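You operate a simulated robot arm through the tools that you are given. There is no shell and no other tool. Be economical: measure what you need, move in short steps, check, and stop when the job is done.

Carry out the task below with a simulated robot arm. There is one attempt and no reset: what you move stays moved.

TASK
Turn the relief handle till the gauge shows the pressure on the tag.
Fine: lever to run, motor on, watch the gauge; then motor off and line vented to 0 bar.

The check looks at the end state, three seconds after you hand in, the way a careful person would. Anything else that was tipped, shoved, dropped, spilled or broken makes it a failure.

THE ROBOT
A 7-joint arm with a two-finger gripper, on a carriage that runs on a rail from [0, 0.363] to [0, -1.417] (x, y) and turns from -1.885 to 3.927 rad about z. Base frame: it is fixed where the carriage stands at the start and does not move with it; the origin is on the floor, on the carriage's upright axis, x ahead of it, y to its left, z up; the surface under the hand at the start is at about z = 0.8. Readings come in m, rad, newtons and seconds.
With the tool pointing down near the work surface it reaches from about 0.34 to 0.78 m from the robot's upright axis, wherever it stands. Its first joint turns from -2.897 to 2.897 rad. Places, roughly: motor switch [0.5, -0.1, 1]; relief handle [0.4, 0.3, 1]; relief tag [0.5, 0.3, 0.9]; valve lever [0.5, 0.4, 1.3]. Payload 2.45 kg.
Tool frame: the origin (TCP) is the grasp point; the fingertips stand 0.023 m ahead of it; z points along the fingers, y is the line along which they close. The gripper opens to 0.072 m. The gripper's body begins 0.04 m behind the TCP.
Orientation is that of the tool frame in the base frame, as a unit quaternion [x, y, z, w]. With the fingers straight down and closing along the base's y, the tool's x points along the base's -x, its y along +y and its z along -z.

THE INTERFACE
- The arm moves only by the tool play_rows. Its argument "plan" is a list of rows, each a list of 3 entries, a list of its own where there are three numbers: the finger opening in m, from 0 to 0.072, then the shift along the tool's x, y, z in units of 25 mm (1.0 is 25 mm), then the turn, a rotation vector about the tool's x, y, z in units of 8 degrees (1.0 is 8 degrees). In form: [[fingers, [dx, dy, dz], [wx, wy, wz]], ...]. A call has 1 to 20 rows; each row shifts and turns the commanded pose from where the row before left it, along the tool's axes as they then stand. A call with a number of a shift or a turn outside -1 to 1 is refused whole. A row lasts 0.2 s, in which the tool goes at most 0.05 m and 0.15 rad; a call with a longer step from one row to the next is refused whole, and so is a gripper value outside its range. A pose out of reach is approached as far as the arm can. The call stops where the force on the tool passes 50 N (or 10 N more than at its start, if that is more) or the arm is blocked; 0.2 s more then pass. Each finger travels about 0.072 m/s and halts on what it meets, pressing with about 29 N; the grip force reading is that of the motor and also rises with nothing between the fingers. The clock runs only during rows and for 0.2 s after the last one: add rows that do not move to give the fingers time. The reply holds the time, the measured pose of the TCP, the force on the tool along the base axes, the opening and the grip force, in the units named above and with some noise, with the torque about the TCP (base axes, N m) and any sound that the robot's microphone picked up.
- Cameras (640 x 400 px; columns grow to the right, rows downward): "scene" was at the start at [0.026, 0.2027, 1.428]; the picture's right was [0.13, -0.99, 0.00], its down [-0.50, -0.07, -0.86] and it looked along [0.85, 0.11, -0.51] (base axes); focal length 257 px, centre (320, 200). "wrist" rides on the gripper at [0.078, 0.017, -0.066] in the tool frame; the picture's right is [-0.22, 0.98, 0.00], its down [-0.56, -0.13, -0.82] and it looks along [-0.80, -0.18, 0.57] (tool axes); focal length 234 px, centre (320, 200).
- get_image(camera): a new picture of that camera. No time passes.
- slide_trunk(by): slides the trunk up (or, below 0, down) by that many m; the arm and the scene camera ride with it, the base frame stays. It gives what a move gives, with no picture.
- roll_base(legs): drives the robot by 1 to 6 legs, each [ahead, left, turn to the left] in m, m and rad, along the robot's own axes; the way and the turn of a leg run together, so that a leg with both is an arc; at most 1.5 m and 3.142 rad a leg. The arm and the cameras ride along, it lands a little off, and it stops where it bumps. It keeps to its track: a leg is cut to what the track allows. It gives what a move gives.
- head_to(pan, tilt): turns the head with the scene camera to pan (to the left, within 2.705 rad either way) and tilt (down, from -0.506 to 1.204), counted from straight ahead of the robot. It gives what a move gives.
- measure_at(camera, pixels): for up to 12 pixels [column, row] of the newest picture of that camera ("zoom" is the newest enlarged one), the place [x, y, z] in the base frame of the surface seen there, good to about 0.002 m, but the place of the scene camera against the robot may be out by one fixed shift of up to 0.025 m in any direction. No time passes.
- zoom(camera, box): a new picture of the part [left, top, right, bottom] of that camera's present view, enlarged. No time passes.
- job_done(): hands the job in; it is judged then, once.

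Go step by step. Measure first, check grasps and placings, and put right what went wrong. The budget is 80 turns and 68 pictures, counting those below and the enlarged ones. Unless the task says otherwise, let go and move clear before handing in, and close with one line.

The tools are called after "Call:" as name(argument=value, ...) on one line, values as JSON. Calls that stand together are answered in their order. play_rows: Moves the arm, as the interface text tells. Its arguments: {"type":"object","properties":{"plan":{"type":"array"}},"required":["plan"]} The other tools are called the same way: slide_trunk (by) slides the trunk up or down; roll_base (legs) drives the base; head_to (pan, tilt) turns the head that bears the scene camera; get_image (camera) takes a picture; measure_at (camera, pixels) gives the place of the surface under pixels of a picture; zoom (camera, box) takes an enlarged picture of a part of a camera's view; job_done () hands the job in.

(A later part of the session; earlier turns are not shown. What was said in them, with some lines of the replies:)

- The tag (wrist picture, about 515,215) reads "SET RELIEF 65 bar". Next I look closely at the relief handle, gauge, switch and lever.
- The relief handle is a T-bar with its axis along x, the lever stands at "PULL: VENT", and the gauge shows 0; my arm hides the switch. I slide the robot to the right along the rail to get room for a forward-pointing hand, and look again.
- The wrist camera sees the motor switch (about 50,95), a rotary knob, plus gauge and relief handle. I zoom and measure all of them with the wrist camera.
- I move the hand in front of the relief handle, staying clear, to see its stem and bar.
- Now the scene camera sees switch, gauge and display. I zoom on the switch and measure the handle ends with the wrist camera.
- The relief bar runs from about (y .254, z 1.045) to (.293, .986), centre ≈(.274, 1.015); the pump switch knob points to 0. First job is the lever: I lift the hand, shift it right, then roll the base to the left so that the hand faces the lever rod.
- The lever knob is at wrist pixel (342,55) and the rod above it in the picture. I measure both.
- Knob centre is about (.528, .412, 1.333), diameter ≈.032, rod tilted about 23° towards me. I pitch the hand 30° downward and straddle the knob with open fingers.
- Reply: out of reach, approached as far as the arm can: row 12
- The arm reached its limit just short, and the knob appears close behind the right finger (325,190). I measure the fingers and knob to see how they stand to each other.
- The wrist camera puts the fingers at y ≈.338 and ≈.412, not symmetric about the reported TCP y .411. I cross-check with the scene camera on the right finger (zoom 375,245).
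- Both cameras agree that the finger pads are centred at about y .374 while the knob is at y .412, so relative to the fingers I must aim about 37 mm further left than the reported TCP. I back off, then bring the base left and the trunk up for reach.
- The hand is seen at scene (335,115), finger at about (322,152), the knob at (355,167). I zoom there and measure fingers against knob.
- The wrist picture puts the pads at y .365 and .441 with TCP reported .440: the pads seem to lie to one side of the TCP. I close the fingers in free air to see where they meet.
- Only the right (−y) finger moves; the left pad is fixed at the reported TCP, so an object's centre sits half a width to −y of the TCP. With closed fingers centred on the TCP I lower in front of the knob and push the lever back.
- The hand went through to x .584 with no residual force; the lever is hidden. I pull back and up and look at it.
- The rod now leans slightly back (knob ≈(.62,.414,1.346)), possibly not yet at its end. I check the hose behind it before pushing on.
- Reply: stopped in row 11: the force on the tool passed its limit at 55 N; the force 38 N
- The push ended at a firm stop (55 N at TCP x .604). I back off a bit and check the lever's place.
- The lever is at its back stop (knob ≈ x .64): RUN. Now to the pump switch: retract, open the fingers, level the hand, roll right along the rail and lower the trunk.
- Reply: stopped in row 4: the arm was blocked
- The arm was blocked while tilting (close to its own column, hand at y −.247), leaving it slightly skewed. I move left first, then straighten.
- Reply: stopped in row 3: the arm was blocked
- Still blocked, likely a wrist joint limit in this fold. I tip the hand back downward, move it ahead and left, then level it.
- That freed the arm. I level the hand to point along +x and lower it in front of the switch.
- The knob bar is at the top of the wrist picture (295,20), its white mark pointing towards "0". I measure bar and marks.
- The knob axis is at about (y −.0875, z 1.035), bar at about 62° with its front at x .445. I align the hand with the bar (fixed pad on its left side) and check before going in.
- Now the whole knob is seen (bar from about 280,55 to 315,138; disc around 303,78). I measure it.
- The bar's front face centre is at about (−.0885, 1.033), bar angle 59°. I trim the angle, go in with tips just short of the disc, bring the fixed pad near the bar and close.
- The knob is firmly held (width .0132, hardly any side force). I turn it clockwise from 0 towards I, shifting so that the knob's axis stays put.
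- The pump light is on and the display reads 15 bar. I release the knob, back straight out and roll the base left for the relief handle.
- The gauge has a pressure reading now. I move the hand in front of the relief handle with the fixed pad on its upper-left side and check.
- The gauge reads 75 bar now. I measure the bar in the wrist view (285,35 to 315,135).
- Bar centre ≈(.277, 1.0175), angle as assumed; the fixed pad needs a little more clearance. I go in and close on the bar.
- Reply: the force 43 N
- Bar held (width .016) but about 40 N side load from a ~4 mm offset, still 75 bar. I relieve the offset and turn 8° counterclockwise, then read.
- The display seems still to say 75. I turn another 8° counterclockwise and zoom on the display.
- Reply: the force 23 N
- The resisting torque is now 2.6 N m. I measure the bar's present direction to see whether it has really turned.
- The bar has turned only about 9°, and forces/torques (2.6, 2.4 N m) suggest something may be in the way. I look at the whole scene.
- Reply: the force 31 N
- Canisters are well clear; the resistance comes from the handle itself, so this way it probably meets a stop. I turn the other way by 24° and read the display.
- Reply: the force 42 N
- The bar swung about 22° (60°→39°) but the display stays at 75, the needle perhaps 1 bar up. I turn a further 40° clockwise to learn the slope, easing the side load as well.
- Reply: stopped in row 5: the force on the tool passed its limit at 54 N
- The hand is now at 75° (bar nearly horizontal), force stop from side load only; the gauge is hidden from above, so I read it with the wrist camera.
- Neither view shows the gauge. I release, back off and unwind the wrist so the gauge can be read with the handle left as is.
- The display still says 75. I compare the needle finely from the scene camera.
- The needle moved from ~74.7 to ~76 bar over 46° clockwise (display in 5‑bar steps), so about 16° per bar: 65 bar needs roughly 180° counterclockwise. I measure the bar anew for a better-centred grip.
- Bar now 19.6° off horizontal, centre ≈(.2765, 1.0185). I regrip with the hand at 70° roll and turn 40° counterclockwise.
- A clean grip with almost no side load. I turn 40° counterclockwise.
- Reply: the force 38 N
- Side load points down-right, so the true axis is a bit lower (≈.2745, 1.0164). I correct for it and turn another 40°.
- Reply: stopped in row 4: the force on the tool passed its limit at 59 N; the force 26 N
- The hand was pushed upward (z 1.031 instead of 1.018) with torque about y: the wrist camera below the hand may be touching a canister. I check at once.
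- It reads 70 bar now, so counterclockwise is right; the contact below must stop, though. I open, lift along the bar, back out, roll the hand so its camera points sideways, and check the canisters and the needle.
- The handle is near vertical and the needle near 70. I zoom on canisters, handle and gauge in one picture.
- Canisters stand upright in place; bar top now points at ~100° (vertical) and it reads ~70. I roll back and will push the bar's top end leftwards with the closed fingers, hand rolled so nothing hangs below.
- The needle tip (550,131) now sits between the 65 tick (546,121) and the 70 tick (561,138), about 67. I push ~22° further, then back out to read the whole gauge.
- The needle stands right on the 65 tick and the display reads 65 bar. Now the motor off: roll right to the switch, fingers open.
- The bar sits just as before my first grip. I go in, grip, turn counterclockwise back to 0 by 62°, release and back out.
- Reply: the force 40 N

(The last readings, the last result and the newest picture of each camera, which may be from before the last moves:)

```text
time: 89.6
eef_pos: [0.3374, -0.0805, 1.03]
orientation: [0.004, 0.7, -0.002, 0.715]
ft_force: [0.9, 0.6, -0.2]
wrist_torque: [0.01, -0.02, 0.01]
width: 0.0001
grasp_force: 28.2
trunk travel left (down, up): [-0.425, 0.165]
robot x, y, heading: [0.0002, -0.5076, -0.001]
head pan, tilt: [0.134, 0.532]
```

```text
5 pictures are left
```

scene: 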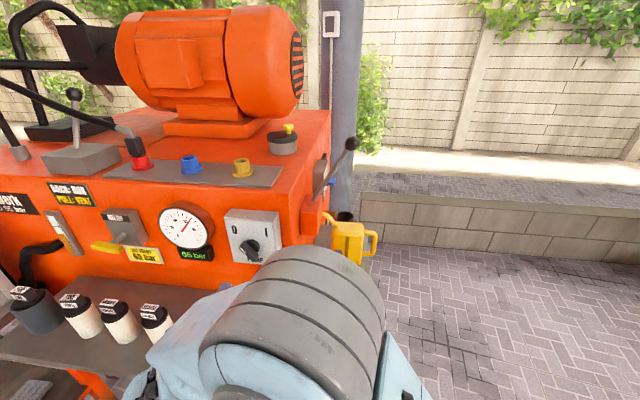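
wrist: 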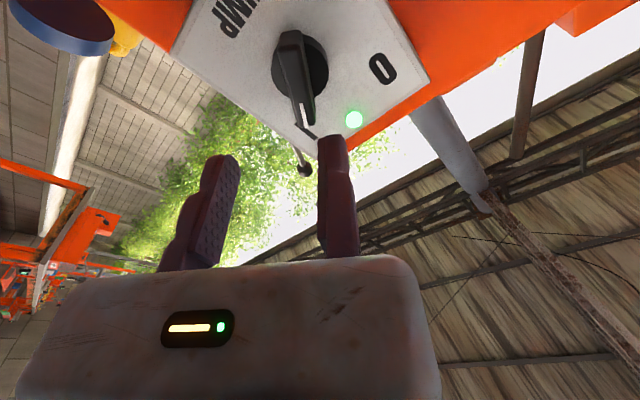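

The pump light is out, knob at 0, canisters in place; pressure is still held at 65, so now the lever must be pulled to vent. I raise the hand, pitch it 60° down and bring it ahead of the body for the trip.

Call:
play_rows(plan=[[0, [-1, 0, 0], [0, 0, 0]], [0, [-1, 0, 0], [0, 0, 0]], [0, [-1, 0, 0], [0, 0, 0]], [0, [-1, 0, 0], [0, 0, 0]], [0, [-1, 0, 0], [0, 0, 0]], [0, [-1, 0, 0], [0, 0, 0]], [0, [-1, 0, 0], [0, 0, 0]], [0, [-1, 0, 0], [0, 0, 0]], [0, [-1, 0, 0], [0, 0, 0]], [0, [-1, 0, 0], [0, 0, 0]], [0, [0, 0, 0], [0, 0.95, 0]], [0, [0, 0, 0], [0, 0.95, 0]], [0, [0, 0, 0], [0, 0.95, 0]], [0, [0, 0, 0], [0, 0.95, 0]], [0, [0, 0, 0], [0, 0.95, 0]], [0, [0, 0, 0], [0, 0.95, 0]], [0, [0, 0, 0], [0, 0.95, 0]], [0, [0, 0, 0], [0, 0.95, 0]]])

Call:
play_rows(plan=[[0.07, [-0.433, -1, 0.25], [0, 0, 0]], [0.07, [-0.433, -1, 0.25], [0, 0, 0]], [0.07, [-0.433, -1, 0.25], [0, 0, 0]], [0.07, [-0.433, -1, 0.25], [0, 0, 0]], [0.07, [-0.433, -1, 0.25], [0, 0, 0]], [0.07, [-0.433, -1, 0.25], [0, 0, 0]], [0.07, [-0.433, -1, 0.25], [0, 0, 0]], [0.07, [-0.433, -1, 0.25], [0, 0, 0]]])

```text
time: 93.4
eef_pos: [0.3325, -0.0799, 1.2807]
orientation: [0.004, 0.966, 0.0, 0.26]
ft_force: [0.5, -0.8, -0.6]
wrist_torque: [0.02, -0.03, 0.01]
width: 0.0
grasp_force: 28.5
trunk travel left (down, up): [-0.425, 0.165]
robot x, y, heading: [-0.0043, -0.5081, 0.004]
head pan, tilt: [0.134, 0.532]
```

```text
time: 95.2
eef_pos: [0.4312, -0.2801, 1.2829]
orientation: [0.003, 0.965, -0.001, 0.262]
ft_force: [0.1, -0.7, -0.4]
wrist_torque: [-0.01, -0.02, 0.02]
width: 0.07
grasp_force: 0.1
trunk travel left (down, up): [-0.425, 0.165]
robot x, y, heading: [0.0004, -0.5086, 0.002]
head pan, tilt: [0.134, 0.532]
```

Call:
slide_trunk(by=0.15)

Call:
roll_base(legs=[[0, 0.72, 0]])

Call:
get_image(camera="wrist")

```text
time: 97.0
eef_pos: [0.4323, -0.2806, 1.4318]
orientation: [0.003, 0.965, -0.001, 0.261]
ft_force: [-0.9, -0.2, -0.2]
wrist_torque: [0.01, -0.02, 0.02]
width: 0.07
grasp_force: 0.0
trunk travel left (down, up): [-0.575, 0.015]
robot x, y, heading: [0.0008, -0.5102, 0.004]
head pan, tilt: [0.134, 0.532]
```

```text
time: 101.0
eef_pos: [0.4313, 0.4384, 1.4322]
orientation: [0.005, 0.965, -0.002, 0.261]
ft_force: [0.8, -0.3, -0.5]
wrist_torque: [-0.05, -0.02, -0.01]
width: 0.07
grasp_force: 0.2
trunk travel left (down, up): [-0.575, 0.015]
robot x, y, heading: [-0.0042, 0.2121, 0.001]
head pan, tilt: [0.134, 0.532]
```

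```text
4 pictures are left
```

wrist: 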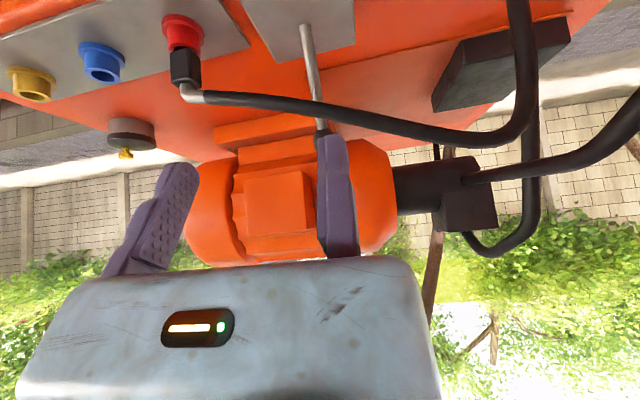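

Call:
measure_at(camera="wrist", pixels=[[316, 128], [327, 126], [316, 135], [318, 90], [312, 65], [307, 40], [300, 98], [335, 108], [280, 105]])

```text
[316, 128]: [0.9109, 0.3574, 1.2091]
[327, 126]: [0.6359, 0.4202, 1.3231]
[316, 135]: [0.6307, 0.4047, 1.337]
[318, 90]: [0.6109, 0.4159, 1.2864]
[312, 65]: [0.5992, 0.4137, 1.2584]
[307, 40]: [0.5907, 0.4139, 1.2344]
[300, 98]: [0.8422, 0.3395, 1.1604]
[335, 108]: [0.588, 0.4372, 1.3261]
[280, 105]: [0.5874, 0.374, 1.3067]
```

Lever knob is at about (.638, .413, 1.338), pivot ≈(.582, 1.20), ±22°. I straddle the knob from above-front (fixed pad on its left) and grip it.

Call:
play_rows(plan=[[0.06, [-0.792, -0.031, 0.535], [0, 0, 0]], [0.06, [-0.792, -0.031, 0.535], [0, 0, 0]], [0.06, [-0.792, -0.031, 0.535], [0, 0, 0]], [0.06, [-0.792, -0.031, 0.535], [0, 0, 0]], [0.06, [-0.792, -0.031, 0.535], [0, 0, 0]], [0.06, [-0.792, -0.031, 0.535], [0, 0, 0]], [0.06, [-0.792, -0.031, 0.535], [0, 0, 0]], [0.06, [0, 0, 0.8], [0, 0, 0]], [0.06, [0, 0, 0.8], [0, 0, 0]], [0.06, [0, 0, 0.8], [0, 0, 0]], [0.06, [0, 0, 0.8], [0, 0, 0]], [0, [0, -0.1, 0], [0, 0, 0]], [0, [0, 0, 0], [0, 0, 0]], [0, [0, 0, 0], [0, 0, 0]], [0, [0, 0, 0], [0, 0, 0]], [0, [0, 0, 0], [0, 0, 0]]])

```text
time: 104.4
eef_pos: [0.6393, 0.4276, 1.3522]
orientation: [0.005, 0.965, -0.001, 0.261]
ft_force: [1.0, 0.9, -1.7]
wrist_torque: [0.04, -0.06, -0.01]
width: 0.0311
grasp_force: 44.5
trunk travel left (down, up): [-0.575, 0.015]
robot x, y, heading: [0.0002, 0.2133, 0.0]
head pan, tilt: [0.134, 0.532]
```

The knob is gripped (width .031) with no load. I pull it forward along its arc to VENT.

Call:
play_rows(plan=[[0, [0.5, 0, -0.57], [0, 0, 0]], [0, [0.575, 0, -0.521], [0, 0, 0]], [0, [0.636, 0, -0.418], [0, 0, 0]], [0, [0.676, 0, -0.349], [0, 0, 0]], [0, [0.737, 0, -0.245], [0, 0, 0]], [0, [0.742, 0, -0.156], [0, 0, 0]], [0, [0.213, 0, -0.032], [0, 0, 0]], [0, [0, 0, 0], [0, 0, 0]]])

```text
time: 106.2
eef_pos: [0.5228, 0.4281, 1.3497]
orientation: [0.006, 0.965, -0.001, 0.262]
ft_force: [6.2, -5.1, 2.2]
wrist_torque: [-0.17, -1.22, -0.01]
width: 0.0312
grasp_force: 45.0
trunk travel left (down, up): [-0.575, 0.015]
robot x, y, heading: [-0.0019, 0.2065, -0.001]
head pan, tilt: [0.134, 0.532]
```

The knob followed to x ≈ .523, with a slight stop force. I open, retreat and check lever and gauge.

Call:
play_rows(plan=[[0.06, [0, 0, 0], [0, 0, 0]], [0.06, [0, 0, 0], [0, 0, 0]], [0.06, [0, 0.15, 0], [0, 0, 0]], [0.06, [0, 0, -1], [0, 0, 0]], [0.06, [0, 0, -1], [0, 0, 0]], [0.06, [0, 0, -1], [0, 0, 0]], [0.06, [0, 0, -1], [0, 0, 0]], [0.06, [0.8, 0, 0], [0, 0, 0]], [0.06, [0.8, 0, 0], [0, 0, 0]]])

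Call:
get_image(camera="scene")

```text
time: 108.2
eef_pos: [0.437, 0.4342, 1.4159]
orientation: [0.005, 0.965, -0.001, 0.262]
ft_force: [-0.6, -0.2, -0.5]
wrist_torque: [0.0, -0.04, 0.01]
width: 0.0601
grasp_force: 0.0
trunk travel left (down, up): [-0.575, 0.015]
robot x, y, heading: [-0.0005, 0.2091, -0.002]
head pan, tilt: [0.134, 0.532]
```

```text
3 pictures are left
```

scene: 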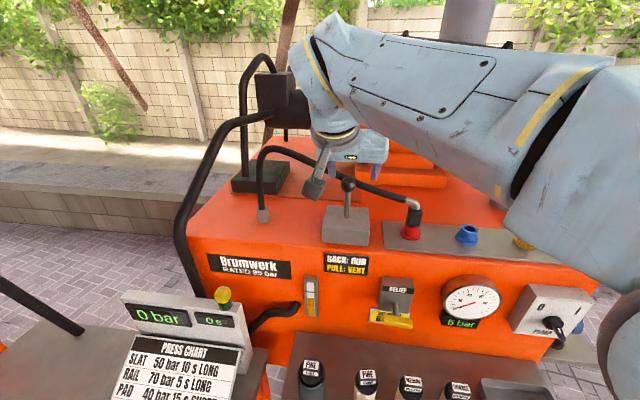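

The lever is at VENT and the display has fallen to 5 bar. I wait a few seconds and check once more.

Call:
play_rows(plan=[[0.06, [0, 0, 0], [0, 0, 0]], [0.06, [0, 0, 0], [0, 0, 0]], [0.06, [0, 0, 0], [0, 0, 0]], [0.06, [0, 0, 0], [0, 0, 0]], [0.06, [0, 0, 0], [0, 0, 0]], [0.06, [0, 0, 0], [0, 0, 0]], [0.06, [0, 0, 0], [0, 0, 0]], [0.06, [0, 0, 0], [0, 0, 0]], [0.06, [0, 0, 0], [0, 0, 0]], [0.06, [0, 0, 0], [0, 0, 0]], [0.06, [0, 0, 0], [0, 0, 0]], [0.06, [0, 0, 0], [0, 0, 0]], [0.06, [0, 0, 0], [0, 0, 0]], [0.06, [0, 0, 0], [0, 0, 0]], [0.06, [0, 0, 0], [0, 0, 0]]])

Call:
zoom(camera="scene", box=[290, 160, 600, 400])

```text
time: 111.4
eef_pos: [0.4384, 0.4342, 1.4167]
orientation: [0.005, 0.965, -0.001, 0.261]
ft_force: [-0.9, -0.1, 0.5]
wrist_torque: [-0.01, -0.02, -0.04]
width: 0.06
grasp_force: 0.0
trunk travel left (down, up): [-0.575, 0.015]
robot x, y, heading: [-0.0018, 0.2122, -0.0]
head pan, tilt: [0.134, 0.532]
```

```text
1.67 times, centred on (445, 280) of scene
```

zoom: 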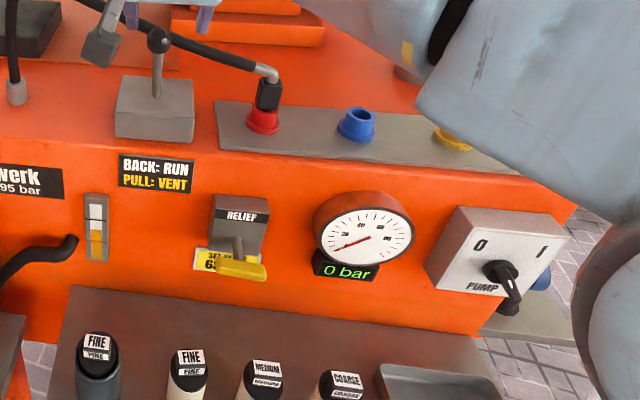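

The display reads 0 bar, the motor is off (lamp out, knob at 0), the lever is at VENT, the relief handle is where it gave 65 bar, and the hand is clear. I hand in.

Call:
job_done()

```text
The job is handed in.
```

The relief is set to 65 bar: the needle was on the 65 tick and the display read 65 with the pump running. The motor is now off and the line is vented to 0 bar. While I turned the handle, the hand met something just below it, probably a canister lid. All four canisters were upright and looked in place in the last picture.
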